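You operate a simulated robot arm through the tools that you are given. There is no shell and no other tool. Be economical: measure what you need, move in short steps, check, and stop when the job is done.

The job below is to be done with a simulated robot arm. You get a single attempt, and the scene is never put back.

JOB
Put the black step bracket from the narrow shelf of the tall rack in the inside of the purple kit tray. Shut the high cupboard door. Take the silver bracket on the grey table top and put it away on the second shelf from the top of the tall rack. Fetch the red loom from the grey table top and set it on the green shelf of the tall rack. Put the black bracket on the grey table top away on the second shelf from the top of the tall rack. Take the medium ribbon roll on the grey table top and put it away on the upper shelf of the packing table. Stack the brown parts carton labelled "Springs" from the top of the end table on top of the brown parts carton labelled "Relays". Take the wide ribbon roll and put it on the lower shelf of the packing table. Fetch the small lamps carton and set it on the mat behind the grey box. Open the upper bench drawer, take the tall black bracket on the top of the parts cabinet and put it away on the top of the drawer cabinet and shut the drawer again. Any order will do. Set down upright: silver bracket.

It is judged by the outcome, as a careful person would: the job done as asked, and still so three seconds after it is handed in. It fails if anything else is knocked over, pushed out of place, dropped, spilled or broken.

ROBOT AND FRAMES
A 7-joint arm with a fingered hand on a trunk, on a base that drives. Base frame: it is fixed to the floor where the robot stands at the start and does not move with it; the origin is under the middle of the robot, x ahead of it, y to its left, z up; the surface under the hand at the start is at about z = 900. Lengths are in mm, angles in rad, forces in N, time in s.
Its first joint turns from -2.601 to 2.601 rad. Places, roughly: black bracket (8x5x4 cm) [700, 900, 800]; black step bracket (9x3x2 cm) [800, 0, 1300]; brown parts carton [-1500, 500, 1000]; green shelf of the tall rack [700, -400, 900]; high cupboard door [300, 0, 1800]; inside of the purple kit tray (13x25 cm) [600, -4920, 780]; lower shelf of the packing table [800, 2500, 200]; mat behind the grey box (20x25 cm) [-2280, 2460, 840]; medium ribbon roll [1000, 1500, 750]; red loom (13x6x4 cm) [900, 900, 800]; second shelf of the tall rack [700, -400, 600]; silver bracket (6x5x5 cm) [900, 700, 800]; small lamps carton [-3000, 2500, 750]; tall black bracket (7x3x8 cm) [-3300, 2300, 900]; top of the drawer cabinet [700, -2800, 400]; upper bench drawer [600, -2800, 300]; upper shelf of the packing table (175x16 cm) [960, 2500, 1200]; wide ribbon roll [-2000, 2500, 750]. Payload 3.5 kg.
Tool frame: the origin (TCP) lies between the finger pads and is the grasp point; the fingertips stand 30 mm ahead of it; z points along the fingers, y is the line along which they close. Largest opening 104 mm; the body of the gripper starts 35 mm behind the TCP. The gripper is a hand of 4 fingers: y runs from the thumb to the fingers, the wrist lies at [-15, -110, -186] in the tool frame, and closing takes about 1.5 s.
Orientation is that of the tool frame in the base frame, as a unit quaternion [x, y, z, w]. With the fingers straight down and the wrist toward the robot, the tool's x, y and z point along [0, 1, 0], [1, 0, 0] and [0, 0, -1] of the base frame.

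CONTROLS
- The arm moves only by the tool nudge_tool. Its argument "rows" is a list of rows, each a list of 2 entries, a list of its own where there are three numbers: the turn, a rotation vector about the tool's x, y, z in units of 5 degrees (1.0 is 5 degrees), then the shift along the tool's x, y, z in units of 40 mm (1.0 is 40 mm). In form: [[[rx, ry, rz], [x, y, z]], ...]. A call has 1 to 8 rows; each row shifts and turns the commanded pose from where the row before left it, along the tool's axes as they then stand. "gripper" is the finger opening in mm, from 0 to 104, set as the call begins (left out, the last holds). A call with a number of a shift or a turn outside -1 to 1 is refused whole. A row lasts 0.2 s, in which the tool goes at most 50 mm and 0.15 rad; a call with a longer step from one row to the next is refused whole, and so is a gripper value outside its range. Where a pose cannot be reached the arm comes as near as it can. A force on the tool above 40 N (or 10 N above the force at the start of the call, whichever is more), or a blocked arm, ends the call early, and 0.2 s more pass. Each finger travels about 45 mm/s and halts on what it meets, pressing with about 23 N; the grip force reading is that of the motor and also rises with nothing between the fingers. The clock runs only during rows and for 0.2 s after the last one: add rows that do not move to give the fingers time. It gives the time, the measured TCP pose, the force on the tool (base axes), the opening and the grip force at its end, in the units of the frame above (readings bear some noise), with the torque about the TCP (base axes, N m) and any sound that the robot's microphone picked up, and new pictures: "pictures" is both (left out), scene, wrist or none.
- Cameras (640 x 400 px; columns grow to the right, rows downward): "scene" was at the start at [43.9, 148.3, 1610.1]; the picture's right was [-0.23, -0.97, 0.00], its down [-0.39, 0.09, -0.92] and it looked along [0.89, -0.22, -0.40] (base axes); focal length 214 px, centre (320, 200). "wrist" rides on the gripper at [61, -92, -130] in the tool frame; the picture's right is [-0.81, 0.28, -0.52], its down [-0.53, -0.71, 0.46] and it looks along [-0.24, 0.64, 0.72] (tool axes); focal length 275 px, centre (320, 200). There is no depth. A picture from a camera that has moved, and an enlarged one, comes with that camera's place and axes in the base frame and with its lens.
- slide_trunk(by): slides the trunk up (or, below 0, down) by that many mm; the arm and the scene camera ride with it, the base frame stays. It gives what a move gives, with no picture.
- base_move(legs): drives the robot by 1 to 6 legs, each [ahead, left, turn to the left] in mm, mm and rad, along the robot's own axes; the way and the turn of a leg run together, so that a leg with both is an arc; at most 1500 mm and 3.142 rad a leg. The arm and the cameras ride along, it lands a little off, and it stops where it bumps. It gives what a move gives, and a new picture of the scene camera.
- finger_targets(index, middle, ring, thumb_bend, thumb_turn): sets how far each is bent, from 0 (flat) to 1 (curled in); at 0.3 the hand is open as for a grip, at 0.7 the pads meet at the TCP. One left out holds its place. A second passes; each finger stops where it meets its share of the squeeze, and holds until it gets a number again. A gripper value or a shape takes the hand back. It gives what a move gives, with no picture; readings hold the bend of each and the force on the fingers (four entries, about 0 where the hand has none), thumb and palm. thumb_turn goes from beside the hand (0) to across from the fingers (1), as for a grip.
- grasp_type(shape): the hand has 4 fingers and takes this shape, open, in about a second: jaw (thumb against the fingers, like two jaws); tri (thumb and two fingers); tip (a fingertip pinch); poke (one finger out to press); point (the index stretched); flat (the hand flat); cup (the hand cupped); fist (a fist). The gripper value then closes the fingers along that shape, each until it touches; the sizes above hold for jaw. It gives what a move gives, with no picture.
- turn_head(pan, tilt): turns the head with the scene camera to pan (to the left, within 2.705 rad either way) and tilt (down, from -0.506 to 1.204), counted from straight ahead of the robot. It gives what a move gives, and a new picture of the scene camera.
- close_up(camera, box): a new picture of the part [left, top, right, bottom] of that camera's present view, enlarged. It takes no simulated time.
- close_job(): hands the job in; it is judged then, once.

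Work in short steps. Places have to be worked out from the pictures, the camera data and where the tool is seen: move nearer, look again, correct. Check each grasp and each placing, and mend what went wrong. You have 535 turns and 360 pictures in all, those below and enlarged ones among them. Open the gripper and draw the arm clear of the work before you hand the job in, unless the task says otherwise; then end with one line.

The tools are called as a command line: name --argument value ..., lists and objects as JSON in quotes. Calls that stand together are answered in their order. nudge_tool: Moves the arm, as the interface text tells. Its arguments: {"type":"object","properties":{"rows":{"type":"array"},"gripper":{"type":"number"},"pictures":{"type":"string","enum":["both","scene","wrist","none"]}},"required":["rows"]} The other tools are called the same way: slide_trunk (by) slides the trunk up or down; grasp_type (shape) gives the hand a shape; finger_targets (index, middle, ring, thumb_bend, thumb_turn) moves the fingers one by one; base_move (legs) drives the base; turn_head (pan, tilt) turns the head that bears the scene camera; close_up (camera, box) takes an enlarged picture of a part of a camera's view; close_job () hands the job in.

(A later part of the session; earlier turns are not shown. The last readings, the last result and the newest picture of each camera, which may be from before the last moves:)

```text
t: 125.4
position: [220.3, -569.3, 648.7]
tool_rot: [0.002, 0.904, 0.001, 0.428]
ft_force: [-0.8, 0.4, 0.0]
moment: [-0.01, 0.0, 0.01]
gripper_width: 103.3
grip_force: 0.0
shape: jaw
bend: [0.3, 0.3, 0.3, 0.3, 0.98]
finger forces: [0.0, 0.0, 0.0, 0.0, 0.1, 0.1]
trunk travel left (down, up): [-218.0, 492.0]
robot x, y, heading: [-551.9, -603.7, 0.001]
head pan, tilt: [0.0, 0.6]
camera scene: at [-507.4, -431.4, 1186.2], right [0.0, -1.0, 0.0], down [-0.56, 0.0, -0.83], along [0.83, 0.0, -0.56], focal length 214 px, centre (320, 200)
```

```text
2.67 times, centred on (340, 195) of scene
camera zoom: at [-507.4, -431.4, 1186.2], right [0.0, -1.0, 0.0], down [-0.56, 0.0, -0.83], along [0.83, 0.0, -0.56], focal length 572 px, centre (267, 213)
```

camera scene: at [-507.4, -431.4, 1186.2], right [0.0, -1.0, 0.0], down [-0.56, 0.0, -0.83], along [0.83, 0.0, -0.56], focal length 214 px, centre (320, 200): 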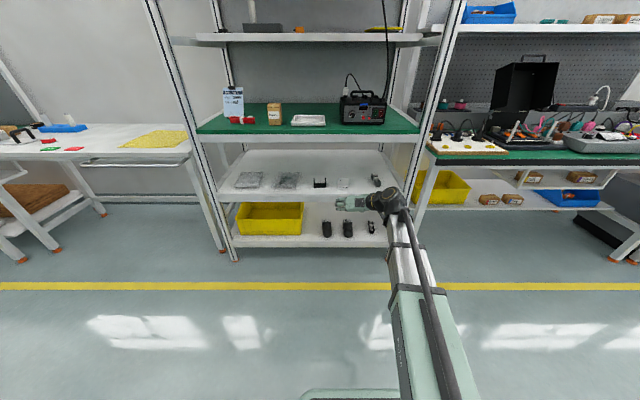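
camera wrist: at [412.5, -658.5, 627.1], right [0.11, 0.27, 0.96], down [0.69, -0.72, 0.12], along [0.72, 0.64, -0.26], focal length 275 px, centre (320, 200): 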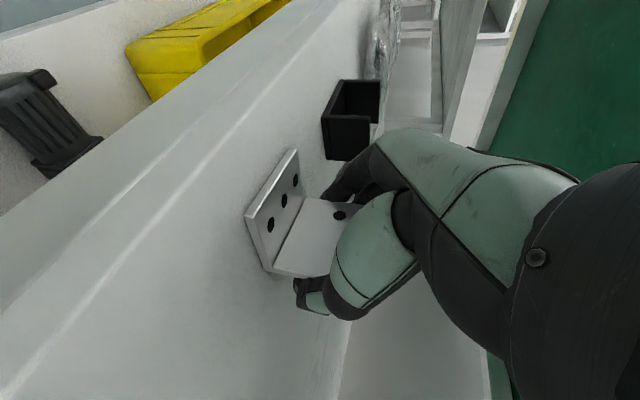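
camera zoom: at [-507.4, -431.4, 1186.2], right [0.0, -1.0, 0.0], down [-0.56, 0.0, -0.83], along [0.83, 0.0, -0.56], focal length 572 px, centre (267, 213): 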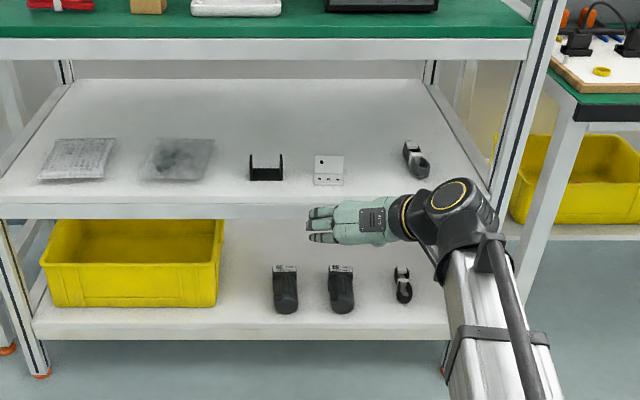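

Both brackets stand. Now the high cupboard door: I raise the trunk and look up.

slide_trunk --by 490

turn_head --pan 0.0 --tilt -0.1

```text
refused: 490 is not a number from -400 to 400
```

```text
t: 126.4
position: [220.8, -567.9, 649.1]
tool_rot: [0.002, 0.904, 0.002, 0.428]
ft_force: [0.7, 0.3, 1.3]
moment: [0.02, 0.02, 0.0]
gripper_width: 103.6
grip_force: 0.1
shape: jaw
bend: [0.3, 0.3, 0.3, 0.3, 0.98]
finger forces: [0.1, 0.0, 0.0, 0.0, 0.0, 0.0]
trunk travel left (down, up): [-218.0, 492.0]
robot x, y, heading: [-551.5, -599.5, -0.003]
head pan, tilt: [0.0, -0.099]
camera scene: at [-508.8, -431.3, 1250.2], right [0.0, -1.0, 0.0], down [0.1, 0.0, -1.0], along [1.0, 0.0, 0.1], focal length 214 px, centre (320, 200)
```

scene: 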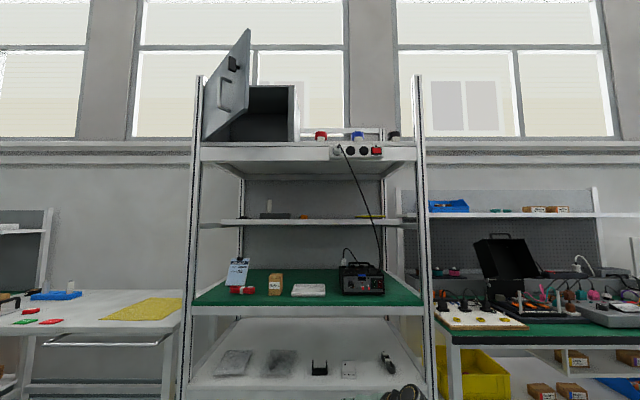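

The door's hinge is near (443,80), its free edge near (144,−198), z 1618–1892. I zoom in for the handle and latch and raise the trunk.

close_up --camera "scene" --box '[180, 10, 420, 160]'

slide_trunk --by 400

slide_trunk --by 90

```text
2.67 times, centred on (300, 85) of scene
camera zoom: at [-508.8, -431.3, 1250.2], right [0.0, -1.0, 0.0], down [0.1, 0.0, -1.0], along [1.0, 0.0, 0.1], focal length 572 px, centre (373, 507)
```

zoom: 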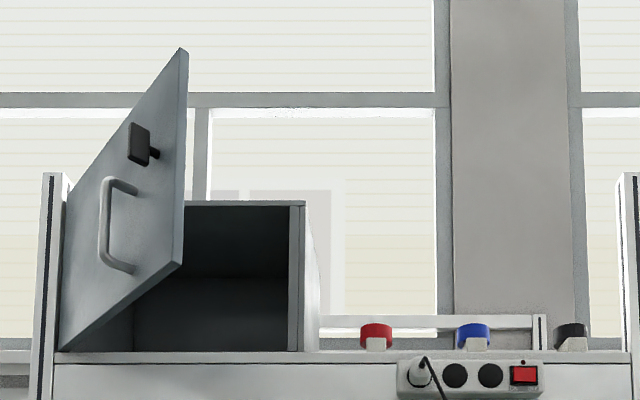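

```text
t: 130.3
position: [221.1, -567.7, 1048.7]
tool_rot: [0.002, 0.904, 0.001, 0.428]
ft_force: [0.7, -0.6, -0.2]
moment: [0.01, 0.0, -0.01]
gripper_width: 103.7
grip_force: 0.0
shape: jaw
bend: [0.3, 0.3, 0.3, 0.3, 0.98]
finger forces: [0.0, 0.0, 0.0, 0.1, 0.0, 0.0]
trunk travel left (down, up): [-618.0, 92.0]
robot x, y, heading: [-550.2, -602.9, -0.007]
head pan, tilt: [0.0, -0.099]
```

```text
t: 131.5
position: [221.4, -568.4, 1138.2]
tool_rot: [0.003, 0.904, 0.002, 0.428]
ft_force: [0.0, 0.9, 0.4]
moment: [0.03, 0.03, 0.01]
gripper_width: 103.4
grip_force: 0.0
shape: jaw
bend: [0.3, 0.3, 0.3, 0.3, 0.98]
finger forces: [0.1, 0.1, 0.1, 0.1, 0.0, 0.0]
trunk travel left (down, up): [-708.0, 2.0]
robot x, y, heading: [-549.8, -600.5, -0.005]
head pan, tilt: [0.0, -0.099]
```

Clear area on the door face for pushing: near the free edge at z≈1700 below/right of the handle. I make a fist, pitch the hand level and raise it, here well away from the door.

grasp_type --shape "fist"

nudge_tool --rows '[[[0, -1, 0], [0, 0, -0.5]], [[0, -1, 0], [0, 0, -0.5]], [[0, -1, 0], [0, 0, -0.5]], [[0, -1, 0], [0, 0, -0.5]], [[0, -1, 0], [0, 0, -0.5]], [[0, -1, 0], [0, 0, -0.5]], [[0, -1, 0], [0, 0, -0.5]], [[0, -0.8, 0], [0, 0, -0.5]]]' --pictures "none"

nudge_tool --rows '[[[0, 0, 0], [-1, 0, 0]], [[0, 0, 0], [-1, 0, 0]], [[0, 0, 0], [-1, 0, 0]], [[0, 0, 0], [-1, 0, 0]], [[0, 0, 0], [-1, 0, 0]], [[0, 0, 0], [-1, 0, 0]], [[0, 0, 0], [-1, 0, 0]], [[0, 0, 0], [-1, 0, 0]]]' --pictures "scene"

```text
t: 132.4
position: [221.7, -567.7, 1137.8]
tool_rot: [0.003, 0.903, 0.001, 0.429]
ft_force: [0.4, -0.3, 0.1]
moment: [0.0, -0.01, 0.0]
gripper_width: 0.0
grip_force: 0.0
shape: fist
bend: [1.0, 1.0, 1.0, 0.86, 0.85]
finger forces: [0.0, 0.0, 0.0, 0.0, 0.0, 0.0]
trunk travel left (down, up): [-708.0, 2.0]
robot x, y, heading: [-548.1, -604.4, -0.002]
head pan, tilt: [0.0, -0.099]
```

```text
t: 134.2
position: [86.5, -565.8, 1214.2]
tool_rot: [0.003, 0.726, 0.0, 0.688]
ft_force: [0.1, -0.8, 0.2]
moment: [0.0, 0.02, 0.01]
gripper_width: 0.0
grip_force: 0.2
shape: fist
bend: [1.0, 1.0, 1.0, 0.86, 0.85]
finger forces: [0.0, 0.0, 0.0, 0.0, 0.1, 0.0]
out of reach, approached as far as the arm can: row 8
trunk travel left (down, up): [-708.0, 2.0]
robot x, y, heading: [-553.4, -601.6, -0.0]
head pan, tilt: [0.0, -0.099]
```

```text
t: 136.0
position: [85.2, -569.0, 1534.6]
tool_rot: [0.003, 0.709, 0.001, 0.705]
ft_force: [0.0, -0.9, 0.0]
moment: [-0.02, -0.01, 0.0]
gripper_width: 0.0
grip_force: 0.0
shape: fist
bend: [1.0, 1.0, 1.0, 0.86, 0.85]
finger forces: [0.1, 0.0, 0.0, 0.0, 0.0, 0.1]
trunk travel left (down, up): [-708.0, 2.0]
robot x, y, heading: [-550.3, -602.8, -0.003]
head pan, tilt: [0.0, -0.099]
camera scene: at [-509.0, -431.4, 1740.2], right [0.0, -1.0, 0.0], down [0.1, 0.0, -0.99], along [0.99, 0.0, 0.1], focal length 214 px, centre (320, 200)
```

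scene: 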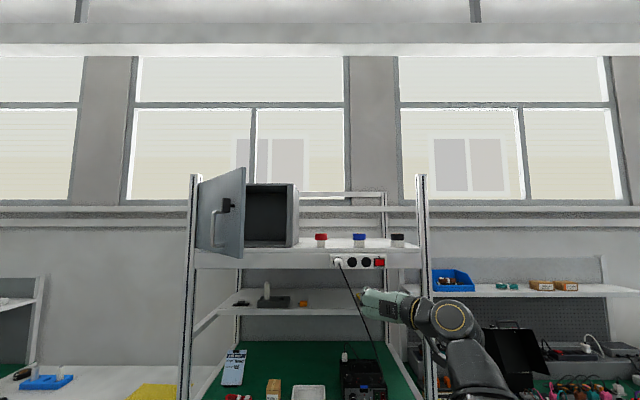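

Works. I raise the fist to z≈1700 and drive left until it is before the door's outer part.

nudge_tool --rows '[[[0, 0, 0], [-1, 0, 0]], [[0, 0, 0], [-1, 0, 0]], [[0, 0, 0], [-1, 0, 0]], [[0, 0, 0], [-1, 0, 0]]]' --pictures "none"

base_move --legs '[[0, 405, 0]]'

close_up --camera "wrist" --box '[0, 0, 640, 400]'

```text
t: 137.0
position: [104.5, -572.1, 1681.8]
tool_rot: [0.003, 0.709, 0.001, 0.705]
ft_force: [-0.7, 0.0, -1.5]
moment: [-0.01, -0.04, 0.0]
gripper_width: 0.1
grip_force: 0.1
shape: fist
bend: [1.0, 1.0, 1.0, 0.86, 0.85]
finger forces: [0.0, 0.0, 0.0, 0.0, 0.0, 0.1]
out of reach, approached as far as the arm can: row 4
trunk travel left (down, up): [-708.0, 2.0]
robot x, y, heading: [-552.8, -601.3, 0.004]
head pan, tilt: [0.0, -0.099]
```

```text
t: 139.5
position: [105.7, -174.2, 1681.5]
tool_rot: [0.005, 0.708, 0.0, 0.706]
ft_force: [-0.3, 0.0, -0.1]
moment: [0.0, -0.02, -0.02]
gripper_width: 0.0
grip_force: 0.1
shape: fist
bend: [1.0, 1.0, 1.0, 0.86, 0.85]
finger forces: [0.1, 0.1, 0.0, 0.1, 0.0, 0.1]
trunk travel left (down, up): [-708.0, 2.0]
robot x, y, heading: [-550.4, -199.0, -0.005]
head pan, tilt: [0.0, -0.099]
camera scene: at [-506.3, -31.4, 1740.2], right [-0.01, -1.0, 0.0], down [0.1, 0.0, -1.0], along [0.99, -0.01, 0.1], focal length 214 px, centre (320, 200)
```

scene: 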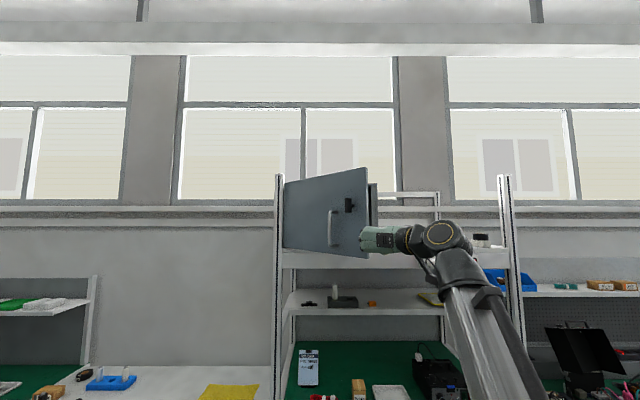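

```text
1.00 times, centred on (320, 200) of wrist (not enlarged: the box is as wide or as high as the picture)
camera zoom: at [-25.1, -264.6, 1621.0], right [-0.51, 0.27, 0.81], down [0.45, -0.72, 0.53], along [0.73, 0.64, 0.24], focal length 275 px, centre (320, 200)
```

zoom: 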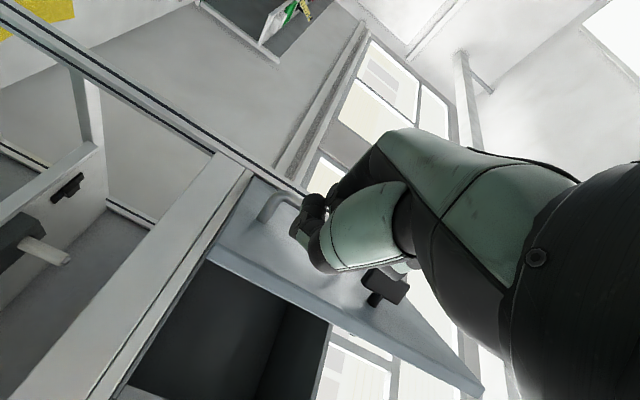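

The fist end is at y≈−150. I go 55 mm left, then ahead carefully toward the door.

base_move --legs '[[0, 50, 0.004], [110, 0, 0]]'

```text
t: 141.2
position: [219.1, -123.1, 1679.8]
tool_rot: [0.004, 0.709, 0.002, 0.705]
ft_force: [0.5, -0.4, 0.5]
moment: [-0.01, 0.01, 0.02]
gripper_width: 0.1
grip_force: 0.0
shape: fist
bend: [1.0, 1.0, 1.0, 0.86, 0.85]
finger forces: [0.0, 0.0, 0.1, 0.0, 0.0, 0.0]
trunk travel left (down, up): [-708.0, 2.0]
robot x, y, heading: [-441.7, -150.9, -0.002]
head pan, tilt: [0.0, -0.099]
camera scene: at [-393.7, 17.8, 1740.2], right [0.0, -1.0, 0.0], down [0.1, 0.0, -1.0], along [1.0, 0.0, 0.1], focal length 214 px, centre (320, 200)
```

scene: 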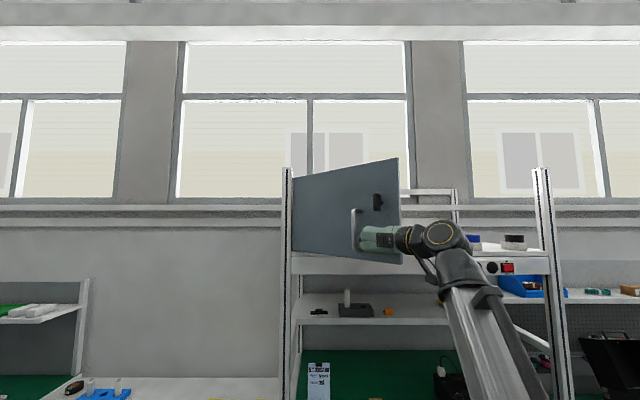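

No contact yet. I go on ahead with a little to the right.

base_move --legs '[[70, -25, 0]]'

close_up --camera "wrist" --box '[0, 0, 640, 400]'

```text
t: 142.3
position: [283.5, -156.8, 1683.2]
tool_rot: [0.006, 0.708, 0.002, 0.706]
ft_force: [-15.8, -24.0, 1.9]
moment: [-0.24, 0.29, 0.28]
gripper_width: 95.8
grip_force: 0.1
shape: fist
bend: [1.0, 1.0, 1.0, 0.85, 0.85]
finger forces: [1.4, 8.3, 0.0, 0.0, 17.7, 0.1]
trunk travel left (down, up): [-708.0, 2.0]
robot x, y, heading: [-365.2, -180.5, -0.004]
head pan, tilt: [0.0, -0.099]
camera scene: at [-329.1, -14.9, 1741.1], right [0.0, -1.0, 0.0], down [0.1, 0.0, -0.99], along [0.99, 0.0, 0.1], focal length 214 px, centre (320, 200)
```

scene: 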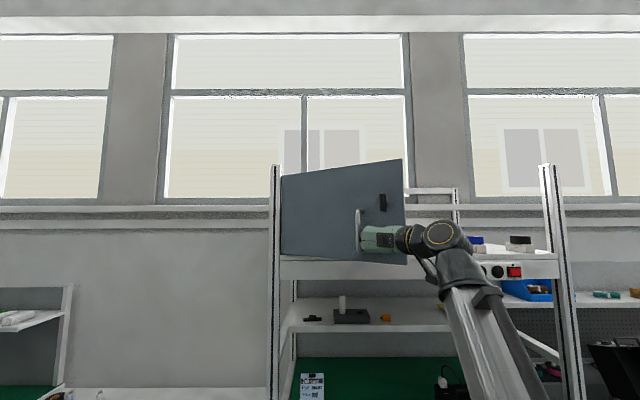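

```text
1.00 times, centred on (320, 200) of wrist (not enlarged: the box is as wide or as high as the picture)
camera zoom: at [153.3, -246.1, 1621.8], right [-0.51, 0.27, 0.81], down [0.45, -0.72, 0.52], along [0.73, 0.64, 0.25], focal length 275 px, centre (320, 200)
```

zoom: 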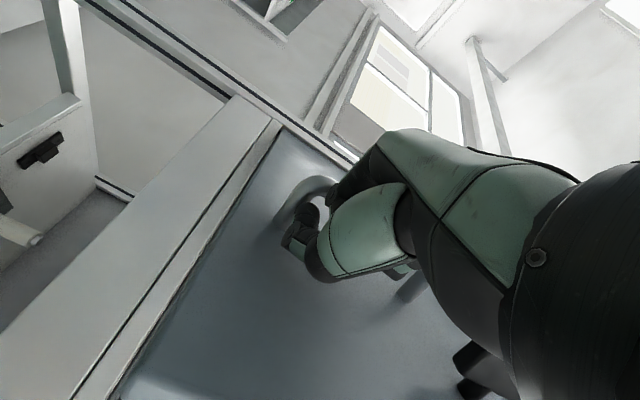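

Contact, but the fist touches the handle's side. I shift right 35 mm, then push ahead.

base_move --legs '[[-15, -45, 0], [60, -5, 0]]'

base_move --legs '[[60, -10, 0]]'

```text
t: 143.7
position: [334.8, -198.3, 1680.3]
tool_rot: [0.003, 0.709, 0.001, 0.705]
ft_force: [-0.2, -0.6, -1.0]
moment: [-0.01, -0.03, -0.02]
gripper_width: 96.0
grip_force: 0.0
shape: fist
bend: [1.0, 1.0, 1.0, 0.86, 0.85]
finger forces: [0.1, 0.0, 0.0, 0.0, 0.1, 0.1]
trunk travel left (down, up): [-708.0, 2.0]
robot x, y, heading: [-320.6, -227.6, -0.002]
head pan, tilt: [0.0, -0.099]
camera scene: at [-279.5, -58.1, 1740.2], right [0.0, -1.0, 0.0], down [0.1, 0.0, -1.0], along [1.0, 0.0, 0.1], focal length 214 px, centre (320, 200)
```

scene: 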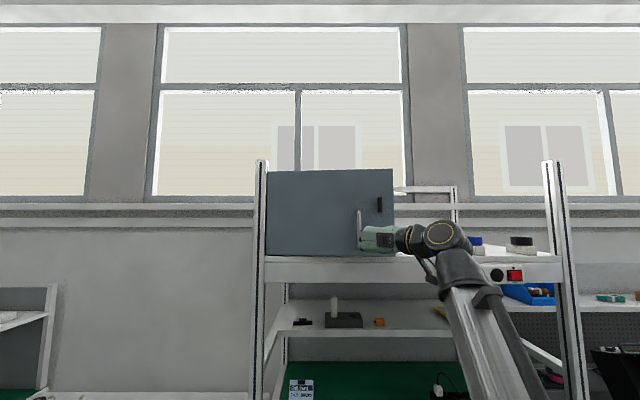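

```text
t: 144.7
position: [394.1, -208.7, 1681.2]
tool_rot: [0.005, 0.709, 0.001, 0.705]
ft_force: [1.2, -0.1, 0.7]
moment: [-0.01, 0.01, 0.03]
gripper_width: 95.7
grip_force: 0.1
shape: fist
bend: [1.0, 1.0, 1.0, 0.86, 0.85]
finger forces: [0.0, 0.0, 0.0, 0.1, 0.1, 0.1]
trunk travel left (down, up): [-708.0, 2.0]
robot x, y, heading: [-263.0, -240.1, -0.002]
head pan, tilt: [0.0, -0.099]
camera scene: at [-219.3, -69.1, 1740.2], right [0.0, -1.0, 0.0], down [0.1, 0.0, -1.0], along [1.0, 0.0, 0.1], focal length 214 px, centre (320, 200)
```

scene: 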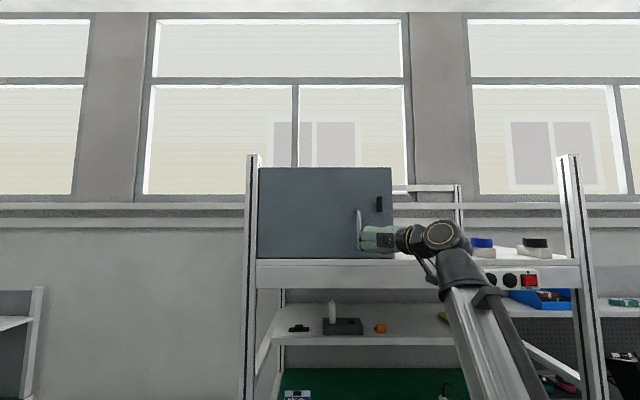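

Nearly shut. I push on until it stops.

base_move --legs '[[60, 0, 0]]'

close_up --camera "scene" --box '[230, 140, 470, 290]'

```text
t: 145.7
position: [424.4, -212.8, 1682.9]
tool_rot: [0.003, 0.706, 0.001, 0.708]
ft_force: [-12.4, -3.0, -0.7]
moment: [-0.05, 0.2, 0.23]
gripper_width: 96.0
grip_force: 0.1
shape: fist
bend: [1.0, 1.0, 1.0, 0.91, 0.84]
finger forces: [0.0, 0.0, 0.0, 0.0, 14.6, 0.0]
trunk travel left (down, up): [-708.0, 2.0]
robot x, y, heading: [-223.7, -238.6, -0.001]
head pan, tilt: [0.0, -0.099]
stopped in leg 1: the force on the tool passed its limit at 56 N (the readings are from after the stop); the commanded pose is now the measured one
camera scene: at [-185.7, -69.4, 1740.4], right [0.0, -1.0, 0.0], down [0.1, 0.0, -0.99], along [0.99, 0.0, 0.1], focal length 214 px, centre (320, 200)
```

scene: 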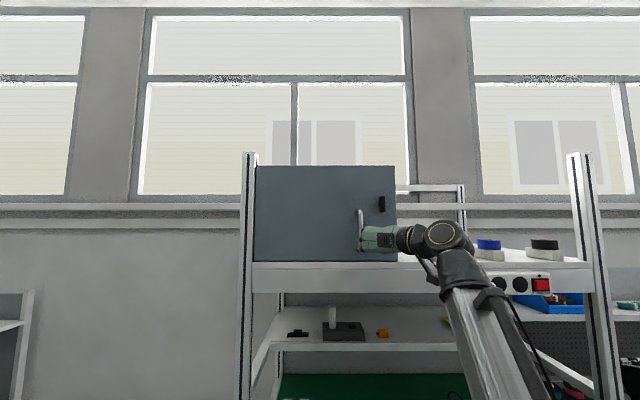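

```text
2.67 times, centred on (350, 215) of scene
camera zoom: at [-185.7, -69.4, 1740.4], right [0.0, -1.0, 0.0], down [0.1, 0.0, -0.99], along [0.99, 0.0, 0.1], focal length 572 px, centre (240, 160)
```

zoom: 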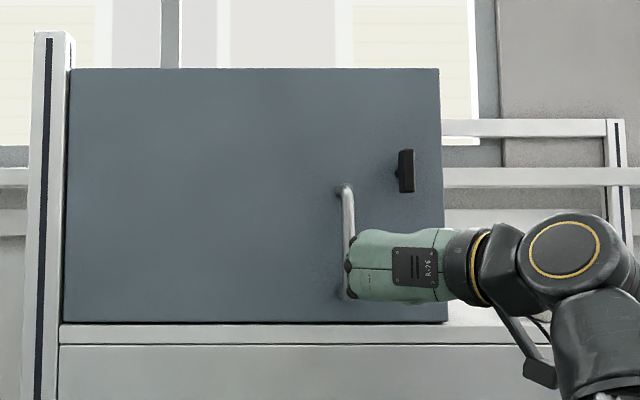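

Door looks flush. I back off and check from the side whether it stays shut.

base_move --legs '[[-120, 0, 0], [-200, 0, 0]]'

close_up --camera "scene" --box '[220, 140, 460, 290]'

```text
t: 148.1
position: [103.7, -208.9, 1683.7]
tool_rot: [0.004, 0.708, 0.001, 0.706]
ft_force: [-1.1, -0.3, -0.3]
moment: [0.04, 0.03, -0.01]
gripper_width: 0.2
grip_force: 0.1
shape: fist
bend: [1.0, 1.0, 1.0, 0.86, 0.85]
finger forces: [0.0, 0.0, 0.0, 0.0, 0.0, 0.0]
trunk travel left (down, up): [-708.0, 2.0]
robot x, y, heading: [-543.7, -240.5, -0.002]
head pan, tilt: [0.0, -0.099]
camera scene: at [-507.6, -67.4, 1740.3], right [0.0, -1.0, 0.0], down [0.1, 0.0, -0.99], along [0.99, 0.0, 0.1], focal length 214 px, centre (320, 200)
```

scene: 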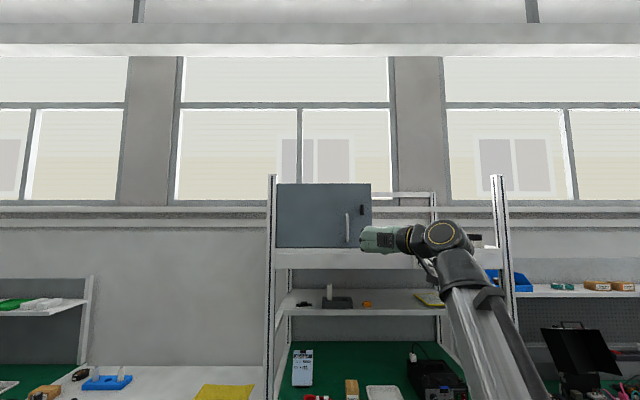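

```text
2.67 times, centred on (340, 215) of scene
camera zoom: at [-507.6, -67.4, 1740.3], right [0.0, -1.0, 0.0], down [0.1, 0.0, -0.99], along [0.99, 0.0, 0.1], focal length 572 px, centre (267, 160)
```

zoom: 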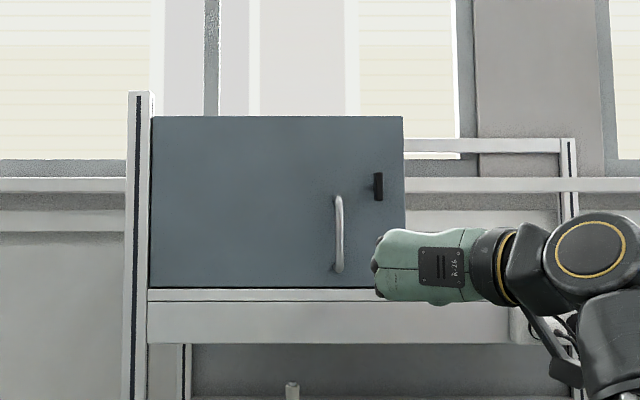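

Door shut as far as I see. Next the black step bracket; I tilt the head to view the narrow shelf.

turn_head --pan 0.0 --tilt 0.35

close_up --camera "scene" --box '[260, 90, 460, 215]'

```text
t: 149.0
position: [105.5, -208.3, 1682.2]
tool_rot: [0.004, 0.708, 0.0, 0.706]
ft_force: [-0.2, 0.4, 0.1]
moment: [-0.01, 0.01, 0.0]
gripper_width: 0.1
grip_force: 0.2
shape: fist
bend: [1.0, 1.0, 1.0, 0.86, 0.85]
finger forces: [0.0, 0.0, 0.2, 0.0, 0.0, 0.1]
trunk travel left (down, up): [-708.0, 2.0]
robot x, y, heading: [-548.4, -235.9, -0.004]
head pan, tilt: [0.0, 0.351]
camera scene: at [-499.6, -67.4, 1699.1], right [0.0, -1.0, 0.0], down [-0.34, 0.0, -0.94], along [0.94, 0.0, -0.34], focal length 214 px, centre (320, 200)
```

scene: 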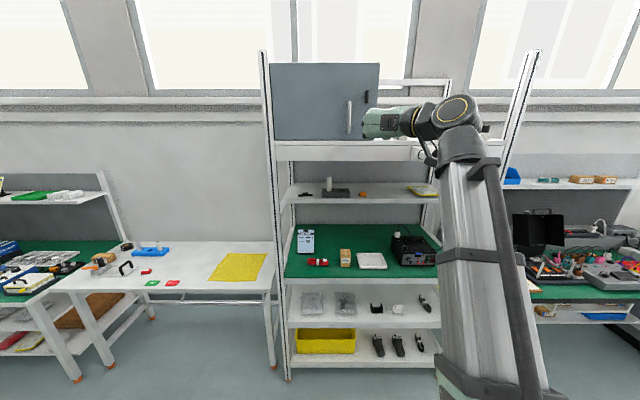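

```text
3.20 times, centred on (360, 152) of scene
camera zoom: at [-499.6, -67.4, 1699.1], right [0.0, -1.0, 0.0], down [-0.34, 0.0, -0.94], along [0.94, 0.0, -0.34], focal length 686 px, centre (192, 352)
```

zoom: 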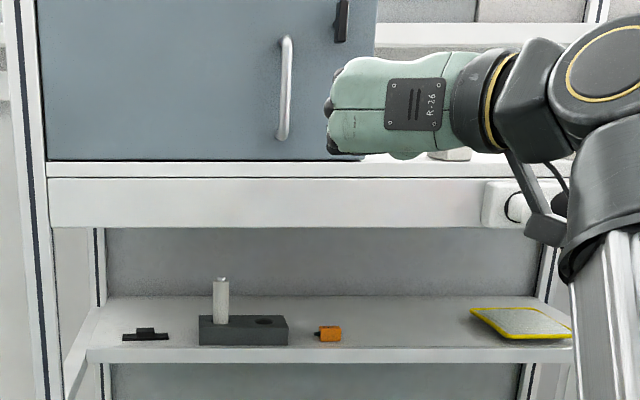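

The step bracket sits at about (765,24), shelf top z≈1262; the beam above it ends at z≈1535. I'll take it top-down, so I bring the hand down and back to pointing down.

grasp_type --shape "jaw"

nudge_tool --rows '[[[0, 0, 0], [1, 0, 0]], [[0, 0, 0], [1, 0, 0]], [[0, 0, 0], [1, 0, 0]], [[0, 1, 0], [0.8, 0, 0]], [[0, 1, 0], [0.8, 0, 0]], [[0, 1, 0], [0, 0, 0]], [[0, 1, 0], [0, 0, 0]], [[0, 1, 0], [0, 0, 0]]]' --pictures "none"

nudge_tool --rows '[[[0, 1, 0], [0, 0, 0]], [[0, 1, 0], [0, 0, 0]], [[0, 1, 0], [0, 0, 0]], [[0, 1, 0], [0, 0, 0]], [[0, 1, 0], [0, 0, 0]], [[0, 1, 0], [0, 0, 0]], [[0, 1, 0], [0, 0, 0]], [[0, 1, 0], [0, 0, 0]]]' --pictures "none"

nudge_tool --rows '[[[0, 1, 0], [0, 0, 0]], [[0, 1, 0], [0, 0, 0]], [[0, 1, 0], [0, 0, 0]], [[0, 1, 0], [0, 0, 0]], [[0, 1, 0], [0, 0, 0]], [[0, 0, 1], [0, 0, 0]], [[0, 0, 1], [0, 0, 0]], [[0, 0, 1], [0, 0, 0]]]' --pictures "none"

```text
t: 149.9
position: [103.9, -208.6, 1681.7]
tool_rot: [0.004, 0.708, 0.001, 0.706]
ft_force: [-0.4, -0.5, -0.5]
moment: [0.02, 0.0, -0.02]
gripper_width: 103.6
grip_force: 0.1
shape: jaw
bend: [0.3, 0.3, 0.3, 0.3, 0.97]
finger forces: [0.0, 0.1, 0.0, 0.0, 0.1, 0.0]
trunk travel left (down, up): [-708.0, 2.0]
robot x, y, heading: [-546.6, -238.4, -0.0]
head pan, tilt: [0.0, 0.351]
```

```text
t: 151.7
position: [102.8, -206.1, 1499.9]
tool_rot: [0.004, 0.845, 0.002, 0.534]
ft_force: [-0.9, 0.0, -0.2]
moment: [0.0, -0.01, -0.02]
gripper_width: 103.8
grip_force: 0.1
shape: jaw
bend: [0.3, 0.3, 0.3, 0.3, 0.97]
finger forces: [0.0, 0.1, 0.0, 0.0, 0.1, 0.1]
trunk travel left (down, up): [-708.0, 2.0]
robot x, y, heading: [-547.1, -237.2, -0.005]
head pan, tilt: [0.0, 0.351]
```

```text
t: 153.5
position: [102.2, -206.0, 1498.3]
tool_rot: [0.001, 0.977, 0.002, 0.215]
ft_force: [-0.7, -0.6, 0.3]
moment: [0.0, -0.04, 0.0]
gripper_width: 103.4
grip_force: 0.2
shape: jaw
bend: [0.3, 0.3, 0.3, 0.3, 0.97]
finger forces: [0.0, 0.0, 0.0, 0.1, 0.0, 0.0]
trunk travel left (down, up): [-708.0, 2.0]
robot x, y, heading: [-549.9, -237.7, -0.001]
head pan, tilt: [0.0, 0.351]
```

```text
t: 153.8
position: [102.6, -206.7, 1498.7]
tool_rot: [0.002, 0.978, 0.004, 0.211]
ft_force: [13.4, -4.3, 23.8]
moment: [-2.03, 4.05, 1.7]
gripper_width: 103.4
grip_force: 0.1
shape: jaw
bend: [0.3, 0.3, 0.3, 0.3, 0.97]
finger forces: [0.0, 0.0, 0.0, 0.0, 0.0, 0.0]
trunk travel left (down, up): [-708.0, 2.0]
robot x, y, heading: [-545.2, -240.8, 0.001]
head pan, tilt: [0.0, 0.351]
stopped in row 1: the force on the tool passed its limit at 82 N (the readings are from after the stop); the commanded pose is now the measured one
```

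The wrist met the arm itself in this folded pose. I undo a step, move the hand forward and lower, then continue.

nudge_tool --rows '[[[0, -1, 0], [0, 0, 0]], [[0, 0, 0], [-0.85, 0, 0.45]], [[0, 0, 0], [-0.45, 0, 1]], [[0, 0, 0], [-0.45, 0, 1]], [[0, 0, 0], [-0.2, 0, 1]], [[0, 0, 0], [0.3, 0, 0.9]], [[0, 0, 0], [0.3, 0, 0.9]], [[0, 0, 0], [0.3, 0, 0.9]]]' --pictures "scene"

```text
t: 155.6
position: [260.1, -207.3, 1304.2]
tool_rot: [0.002, 0.967, 0.004, 0.253]
ft_force: [0.7, -0.3, -0.4]
moment: [0.02, 0.01, 0.01]
gripper_width: 103.8
grip_force: 0.0
shape: jaw
bend: [0.3, 0.3, 0.3, 0.3, 0.97]
finger forces: [0.0, 0.0, 0.1, 0.0, 0.0, 0.1]
trunk travel left (down, up): [-708.0, 2.0]
robot x, y, heading: [-547.0, -237.7, -0.001]
head pan, tilt: [0.0, 0.351]
camera scene: at [-499.3, -67.4, 1699.0], right [0.0, -1.0, 0.0], down [-0.34, 0.0, -0.94], along [0.94, 0.0, -0.34], focal length 214 px, centre (320, 200)
```

scene: 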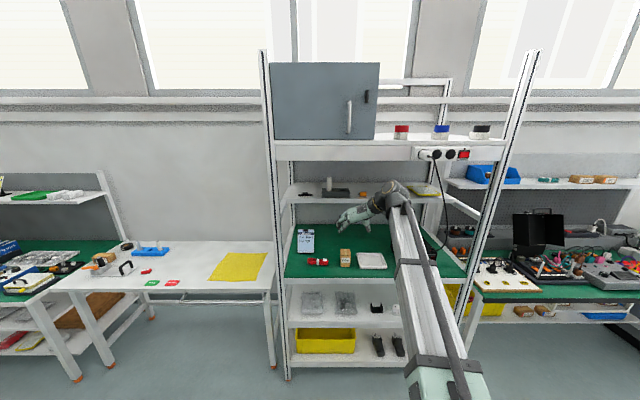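

Free again, door looks shut. I finish turning the hand down and back to the standard orientation.

nudge_tool --rows '[[[0, 1, 0], [0, 0, 0]], [[0, 1, 0], [0, 0, 0]], [[0, 1, 0], [0, 0, 0]], [[0, 1, 0], [0, 0, 0]], [[0, 1, 0], [0, 0, 0]], [[0, 0.87, 0], [0, 0, 0]], [[0, 0, 1], [0, 0, 0]], [[0, 0, 1], [0, 0, 0]]]' --pictures "none"

nudge_tool --rows '[[[0, 0, 1], [0, 0, 0]], [[0, 0, 1], [0, 0, 0]], [[0, 0, 1], [0, 0, 0]], [[0, 0, 1], [0, 0, 0]], [[0, 0, 1], [0, 0, 0]], [[0, 0, 1], [0, 0, 0]], [[0, 0, 1], [0, 0, 0]], [[0, 0, 1], [0, 0, 0]]]' --pictures "none"

nudge_tool --rows '[[[0, 0, 1], [0, 0, 0]], [[0, 0, 1], [0, 0, 0]], [[0, 0, 1], [0, 0, 0]], [[0, 0, 1], [0, 0, 0]], [[0, 0, 1], [0, 0, 0]], [[0, 0, 1], [0, 0, 0]], [[0, 0, 1], [0, 0, 0]], [[0, 0, 1], [0, 0, 0]]]' --pictures "scene"

```text
t: 156.9
position: [260.2, -206.7, 1305.7]
tool_rot: [-0.001, 1.0, 0.004, 0.03]
ft_force: [29.7, -6.0, 25.8]
moment: [-1.76, 5.93, 3.41]
gripper_width: 103.5
grip_force: 0.1
shape: jaw
bend: [0.3, 0.3, 0.3, 0.3, 0.97]
finger forces: [0.1, 0.0, 0.0, 0.0, 0.0, 0.1]
trunk travel left (down, up): [-708.0, 2.0]
robot x, y, heading: [-547.3, -235.0, -0.0]
head pan, tilt: [0.0, 0.351]
stopped in row 6: the force on the tool passed its limit at 105 N (the readings are from after the stop); the commanded pose is now the measured one
```

```text
t: 157.2
position: [261.2, -206.7, 1304.5]
tool_rot: [0.004, 0.999, 0.004, 0.032]
ft_force: [20.3, 4.6, 6.2]
moment: [-1.35, 3.19, 1.56]
gripper_width: 103.9
grip_force: 0.1
shape: jaw
bend: [0.3, 0.3, 0.3, 0.3, 0.97]
finger forces: [0.0, 0.0, 0.0, 0.1, 0.0, 0.1]
trunk travel left (down, up): [-708.0, 2.0]
robot x, y, heading: [-548.1, -237.5, -0.005]
head pan, tilt: [0.0, 0.351]
stopped in row 1: the force on the tool passed its limit at 78 N (the readings are from after the stop); the commanded pose is now the measured one
```

```text
t: 157.4
position: [262.3, -206.2, 1304.1]
tool_rot: [0.009, 0.999, 0.002, 0.033]
ft_force: [9.3, 4.0, 2.8]
moment: [-0.84, 1.47, 0.53]
gripper_width: 103.6
grip_force: 0.0
shape: jaw
bend: [0.3, 0.3, 0.3, 0.3, 0.97]
finger forces: [0.0, 0.0, 0.0, 0.0, 0.0, 0.0]
trunk travel left (down, up): [-708.0, 2.0]
robot x, y, heading: [-545.2, -236.7, -0.003]
head pan, tilt: [0.0, 0.351]
stopped in row 1: the force on the tool passed its limit at 69 N (the readings are from after the stop); the commanded pose is now the measured one
camera scene: at [-499.8, -67.4, 1699.0], right [0.0, -1.0, 0.0], down [-0.34, 0.0, -0.94], along [0.94, 0.0, -0.34], focal length 214 px, centre (320, 200)
```

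scene: 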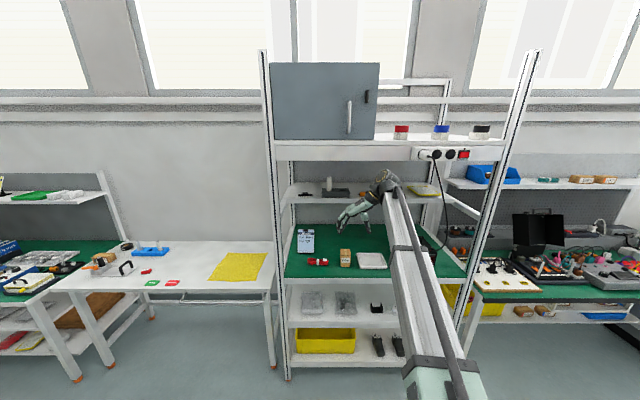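

The wrist can't be quite vertical at this height. I pitch 20° back, then turn about the finger axis to the front/back closing direction.

nudge_tool --rows '[[[0, -1, 0], [-0.4, 0, 0]], [[0, -1, 0], [-0.4, 0, 0]], [[0, -1, 0], [-0.4, 0, 0]], [[0, -1, 0], [-0.4, 0, 0]], [[0, 0, 1], [0, 0, 0]], [[0, 0, 1], [0, 0, 0]], [[0, 0, 1], [0, 0, 0]], [[0, 0, 1], [0, 0, 0]]]' --pictures "none"

nudge_tool --rows '[[[0, 0, 1], [0, 0, 0]], [[0, 0, 1], [0, 0, 0]], [[0, 0, 1], [0, 0, 0]], [[0, 0, 1], [0, 0, 0]], [[0, 0, 1], [0, 0, 0]], [[0, 0, 1], [0, 0, 0]], [[0, 0, 1], [0, 0, 0]], [[0, 0, 1], [0, 0, 0]]]' --pictures "none"

nudge_tool --rows '[[[0, 0, 1], [0, 0, 0]], [[0, 0, 1], [0, 0, 0]], [[0, 0, 1], [0, 0, 0]], [[0, 0, 1], [0, 0, 0]], [[0, 0, 1], [0, 0, 0]], [[0, 0, 1], [0, 0, 0]]]' --pictures "both"

```text
t: 159.2
position: [322.4, -208.2, 1316.4]
tool_rot: [0.179, 0.962, 0.036, 0.202]
ft_force: [0.1, -0.8, 0.7]
moment: [0.03, 0.0, 0.05]
gripper_width: 103.6
grip_force: 0.1
shape: jaw
bend: [0.3, 0.3, 0.3, 0.3, 0.97]
finger forces: [0.1, 0.1, 0.0, 0.0, 0.1, 0.0]
trunk travel left (down, up): [-708.0, 2.0]
robot x, y, heading: [-546.8, -235.5, -0.008]
head pan, tilt: [0.0, 0.351]
```

```text
t: 161.1
position: [324.3, -206.7, 1316.9]
tool_rot: [0.497, 0.843, 0.103, 0.178]
ft_force: [-0.7, -1.0, 0.7]
moment: [0.0, 0.01, 0.01]
gripper_width: 103.5
grip_force: 0.1
shape: jaw
bend: [0.3, 0.3, 0.3, 0.3, 0.97]
finger forces: [0.1, 0.0, 0.0, 0.0, 0.0, 0.0]
trunk travel left (down, up): [-708.0, 2.0]
robot x, y, heading: [-549.3, -232.5, -0.005]
head pan, tilt: [0.0, 0.351]
```

```text
t: 162.4
position: [323.6, -208.1, 1316.6]
tool_rot: [0.699, 0.685, 0.146, 0.145]
ft_force: [-0.4, 0.0, 0.9]
moment: [0.01, 0.0, -0.01]
gripper_width: 103.6
grip_force: 0.1
shape: jaw
bend: [0.3, 0.3, 0.3, 0.3, 0.97]
finger forces: [0.0, 0.1, 0.0, 0.1, 0.0, 0.0]
trunk travel left (down, up): [-708.0, 2.0]
robot x, y, heading: [-550.4, -239.8, -0.004]
head pan, tilt: [0.0, 0.351]
camera scene: at [-499.7, -67.2, 1699.0], right [0.0, -1.0, 0.0], down [-0.34, 0.0, -0.94], along [0.94, 0.0, -0.34], focal length 214 px, centre (320, 200)
camera wrist: at [188.9, -144.3, 1399.9], right [0.03, -0.81, 0.58], down [-0.48, -0.52, -0.71], along [0.88, -0.26, -0.41], focal length 275 px, centre (320, 200)
```

scene: 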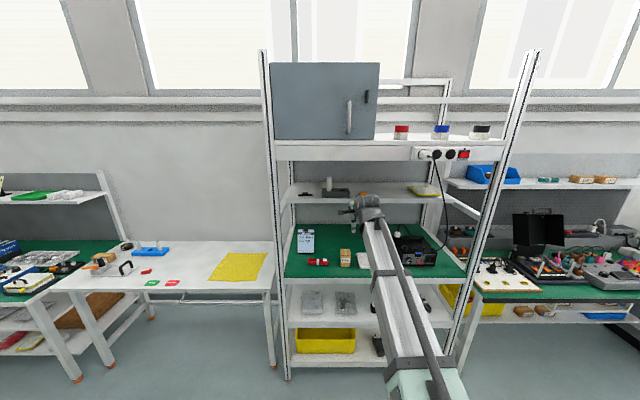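
wrist: 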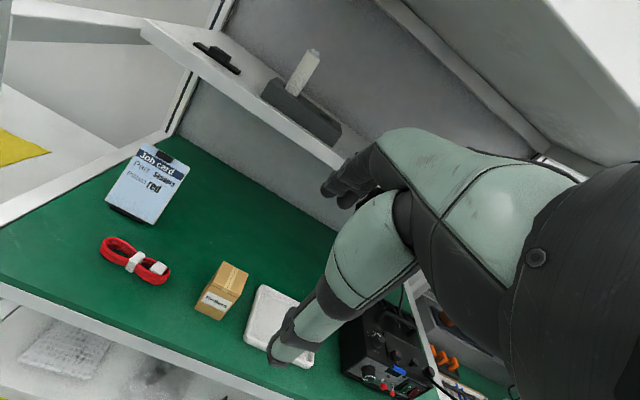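

This pose (24° pitch) works and the wrist clears the beam. I drive so the hand enters above the narrow shelf, short of the bracket, and look.

base_move --legs '[[0, 222, 0.004], [320, 0, 0]]'

close_up --camera "wrist" --box '[0, 0, 640, 400]'

```text
t: 165.9
position: [645.0, 15.7, 1315.8]
tool_rot: [0.699, 0.685, 0.145, 0.144]
ft_force: [0.0, 0.1, -0.1]
moment: [0.02, 0.02, -0.03]
gripper_width: 103.5
grip_force: 0.0
shape: jaw
bend: [0.3, 0.3, 0.3, 0.3, 0.97]
finger forces: [0.0, 0.1, 0.0, 0.0, 0.0, 0.0]
trunk travel left (down, up): [-708.0, 2.0]
robot x, y, heading: [-228.6, -12.6, -0.004]
head pan, tilt: [0.0, 0.351]
camera scene: at [-179.0, 157.3, 1699.0], right [0.0, -1.0, 0.0], down [-0.34, 0.0, -0.94], along [0.94, 0.0, -0.34], focal length 214 px, centre (320, 200)
```

scene: 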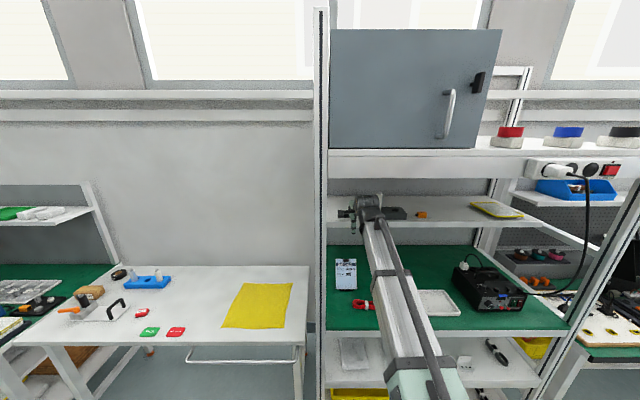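

```text
1.00 times, centred on (320, 200) of wrist (not enlarged: the box is as wide or as high as the picture)
camera zoom: at [509.2, 78.8, 1399.3], right [0.03, -0.81, 0.58], down [-0.48, -0.52, -0.71], along [0.88, -0.26, -0.41], focal length 275 px, centre (320, 200)
```

zoom: 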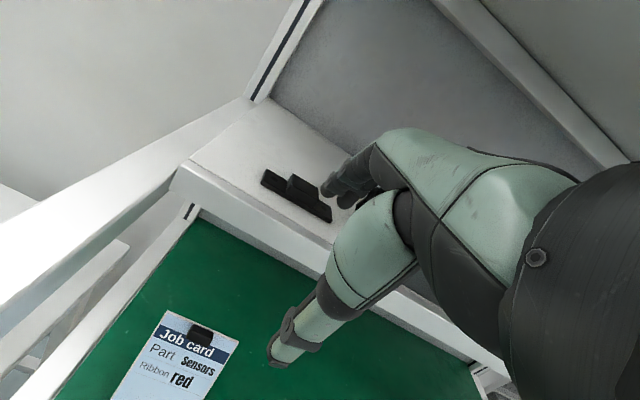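

Bracket centre (760,24). I raise 25 mm, drive in 113 mm, then reduce the pitch toward vertical over the bracket.

nudge_tool --rows '[[[0, 0, 0], [0.1, 0.25, -0.55]]]' --pictures "none"

base_move --legs '[[105, 3, 0]]'

nudge_tool --rows '[[[1, 0, 0], [0, 0, 0]], [[1, 0, 0], [0, 0, 0]], [[1, 0, 0], [0, 0, 0]], [[0.7, 0, 0], [0, 0, 0]]]' --gripper 80 --pictures "both"

```text
t: 166.3
position: [645.7, 20.6, 1340.3]
tool_rot: [0.698, 0.686, 0.145, 0.144]
ft_force: [0.5, 0.7, 1.1]
moment: [-0.04, 0.01, 0.0]
gripper_width: 103.8
grip_force: 0.1
shape: jaw
bend: [0.3, 0.3, 0.3, 0.3, 0.97]
finger forces: [0.0, 0.1, 0.0, 0.0, 0.0, 0.0]
trunk travel left (down, up): [-708.0, 2.0]
robot x, y, heading: [-227.5, -13.9, -0.003]
head pan, tilt: [0.0, 0.351]
```

```text
t: 167.5
position: [750.4, 22.9, 1339.5]
tool_rot: [0.699, 0.685, 0.145, 0.145]
ft_force: [1.2, 0.1, 0.1]
moment: [0.02, 0.02, 0.0]
gripper_width: 103.5
grip_force: 0.0
shape: jaw
bend: [0.3, 0.3, 0.3, 0.3, 0.97]
finger forces: [0.0, 0.1, 0.0, 0.0, 0.0, 0.1]
trunk travel left (down, up): [-708.0, 2.0]
robot x, y, heading: [-126.3, -4.9, -0.005]
head pan, tilt: [0.0, 0.351]
camera scene: at [-73.0, 160.0, 1698.9], right [0.0, -1.0, 0.0], down [-0.35, 0.0, -0.94], along [0.94, 0.0, -0.35], focal length 214 px, centre (320, 200)
```

scene: 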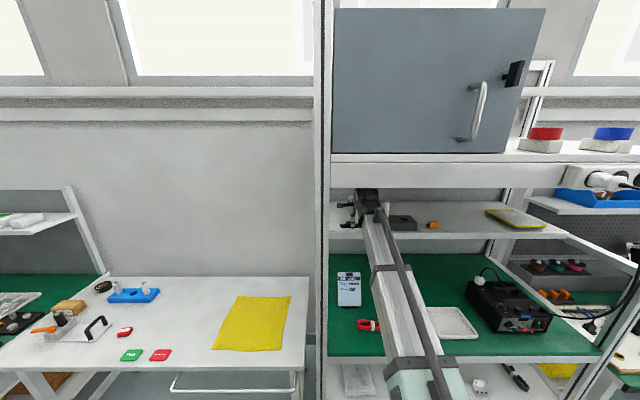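

```text
t: 168.5
position: [749.1, 21.9, 1342.2]
tool_rot: [0.713, 0.7, 0.033, 0.03]
ft_force: [-0.2, -0.1, 0.6]
moment: [0.02, -0.03, 0.01]
gripper_width: 80.2
grip_force: 0.0
shape: jaw
bend: [0.27, 0.35, 0.32, 0.52, 0.99]
finger forces: [0.0, 0.1, 0.0, 0.0, 0.1, 0.1]
trunk travel left (down, up): [-708.0, 2.0]
robot x, y, heading: [-122.5, -12.3, -0.002]
head pan, tilt: [0.0, 0.351]
camera scene: at [-75.3, 159.9, 1699.0], right [0.0, -1.0, 0.0], down [-0.34, 0.0, -0.94], along [0.94, 0.0, -0.34], focal length 214 px, centre (320, 200)
camera wrist: at [647.7, 84.9, 1463.8], right [0.21, -0.82, 0.54], down [-0.68, -0.52, -0.52], along [0.7, -0.25, -0.67], focal length 275 px, centre (320, 200)
```

scene: 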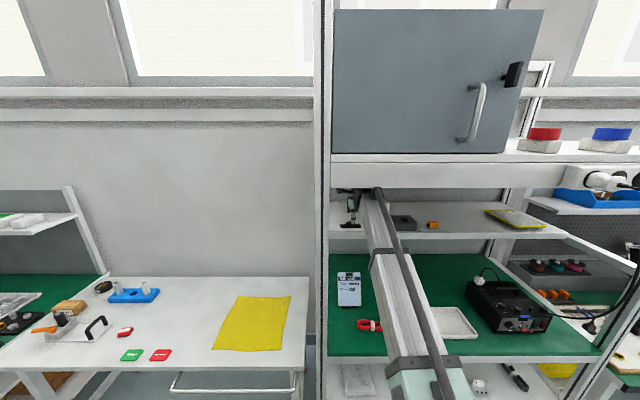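
wrist: 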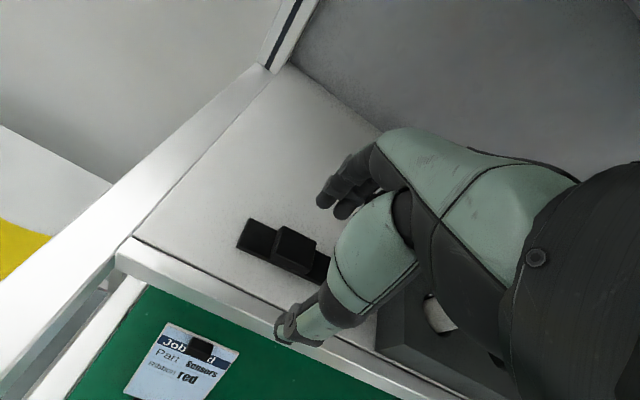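

Nearly vertical now. The bracket is at x≈770; I shift 20 mm forward and go down partway.

nudge_tool --rows '[[[0, 0, 0], [0, 0.45, 0]], [[0, 0, 0], [0, 0, 0.5]], [[0, 0, 0], [0, 0, 0.3]]]' --gripper 70 --pictures "wrist"

```text
t: 169.3
position: [770.6, 21.6, 1311.3]
tool_rot: [0.713, 0.7, 0.033, 0.03]
ft_force: [-0.3, 0.0, 0.6]
moment: [-0.04, 0.0, -0.02]
gripper_width: 70.0
grip_force: 0.1
shape: jaw
bend: [0.28, 0.38, 0.35, 0.6, 0.99]
finger forces: [0.0, 0.1, 0.0, 0.1, 0.0, 0.1]
trunk travel left (down, up): [-708.0, 2.0]
robot x, y, heading: [-123.4, -8.8, -0.007]
head pan, tilt: [0.0, 0.351]
camera wrist: at [669.0, 83.4, 1433.0], right [0.21, -0.82, 0.54], down [-0.68, -0.52, -0.52], along [0.7, -0.25, -0.66], focal length 275 px, centre (320, 200)
```

wrist: 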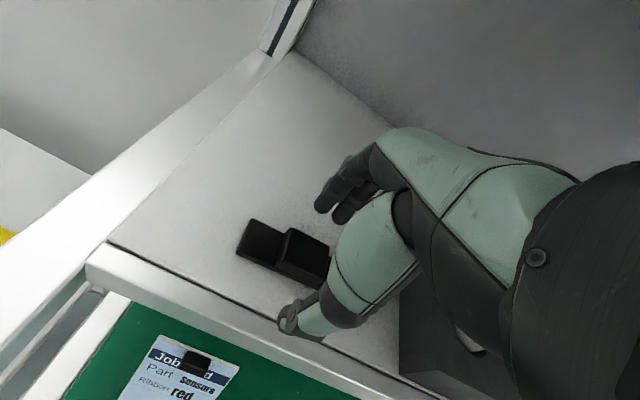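

Good alignment. I go down the last 16 mm and close.

nudge_tool --rows '[[[0, 0, 0], [0, 0, 0.2]], [[0, 0, 0], [0, 0, 0.2]]]' --pictures "none"

nudge_tool --rows '[[[0, 0, 0], [0, 0, 0]], [[0, 0, 0], [0, 0, 0]], [[0, 0, 0], [0, 0, 0]], [[0, 0, 0], [0, 0, 0]], [[0, 0, 0], [0, 0, 0]], [[0, 0, 0], [0, 0, 0]]]' --gripper 10 --pictures "wrist"

```text
t: 169.9
position: [772.5, 21.9, 1294.4]
tool_rot: [0.713, 0.7, 0.034, 0.029]
ft_force: [0.5, 0.0, 0.9]
moment: [-0.03, 0.05, 0.0]
gripper_width: 70.3
grip_force: 0.0
shape: jaw
bend: [0.28, 0.38, 0.35, 0.6, 0.99]
finger forces: [0.0, 0.1, 0.0, 0.0, 0.7, 0.0]
trunk travel left (down, up): [-708.0, 2.0]
robot x, y, heading: [-123.1, -8.7, -0.01]
head pan, tilt: [0.0, 0.351]
```

```text
t: 171.3
position: [772.4, 22.2, 1294.5]
tool_rot: [0.713, 0.7, 0.034, 0.03]
ft_force: [-0.4, 0.6, 0.0]
moment: [0.0, 0.0, 0.0]
gripper_width: 25.5
grip_force: 22.8
shape: jaw
bend: [0.74, 0.56, 0.61, 0.75, 1.0]
finger forces: [12.8, 6.7, 0.1, 0.0, 19.4, 0.0]
trunk travel left (down, up): [-708.0, 2.0]
robot x, y, heading: [-125.4, -11.6, -0.002]
head pan, tilt: [0.0, 0.351]
camera wrist: at [670.4, 84.6, 1416.6], right [0.21, -0.82, 0.54], down [-0.68, -0.52, -0.52], along [0.7, -0.25, -0.67], focal length 275 px, centre (320, 200)
```

wrist: 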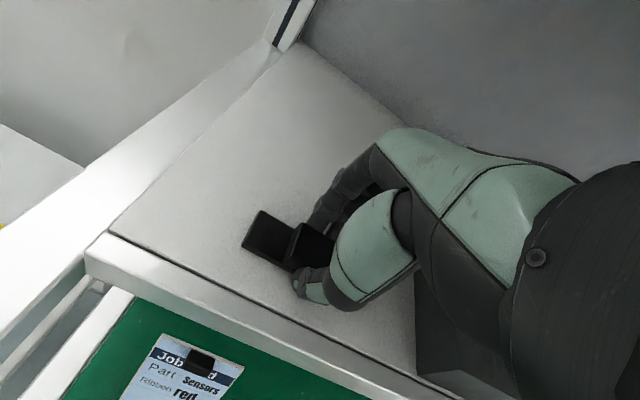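

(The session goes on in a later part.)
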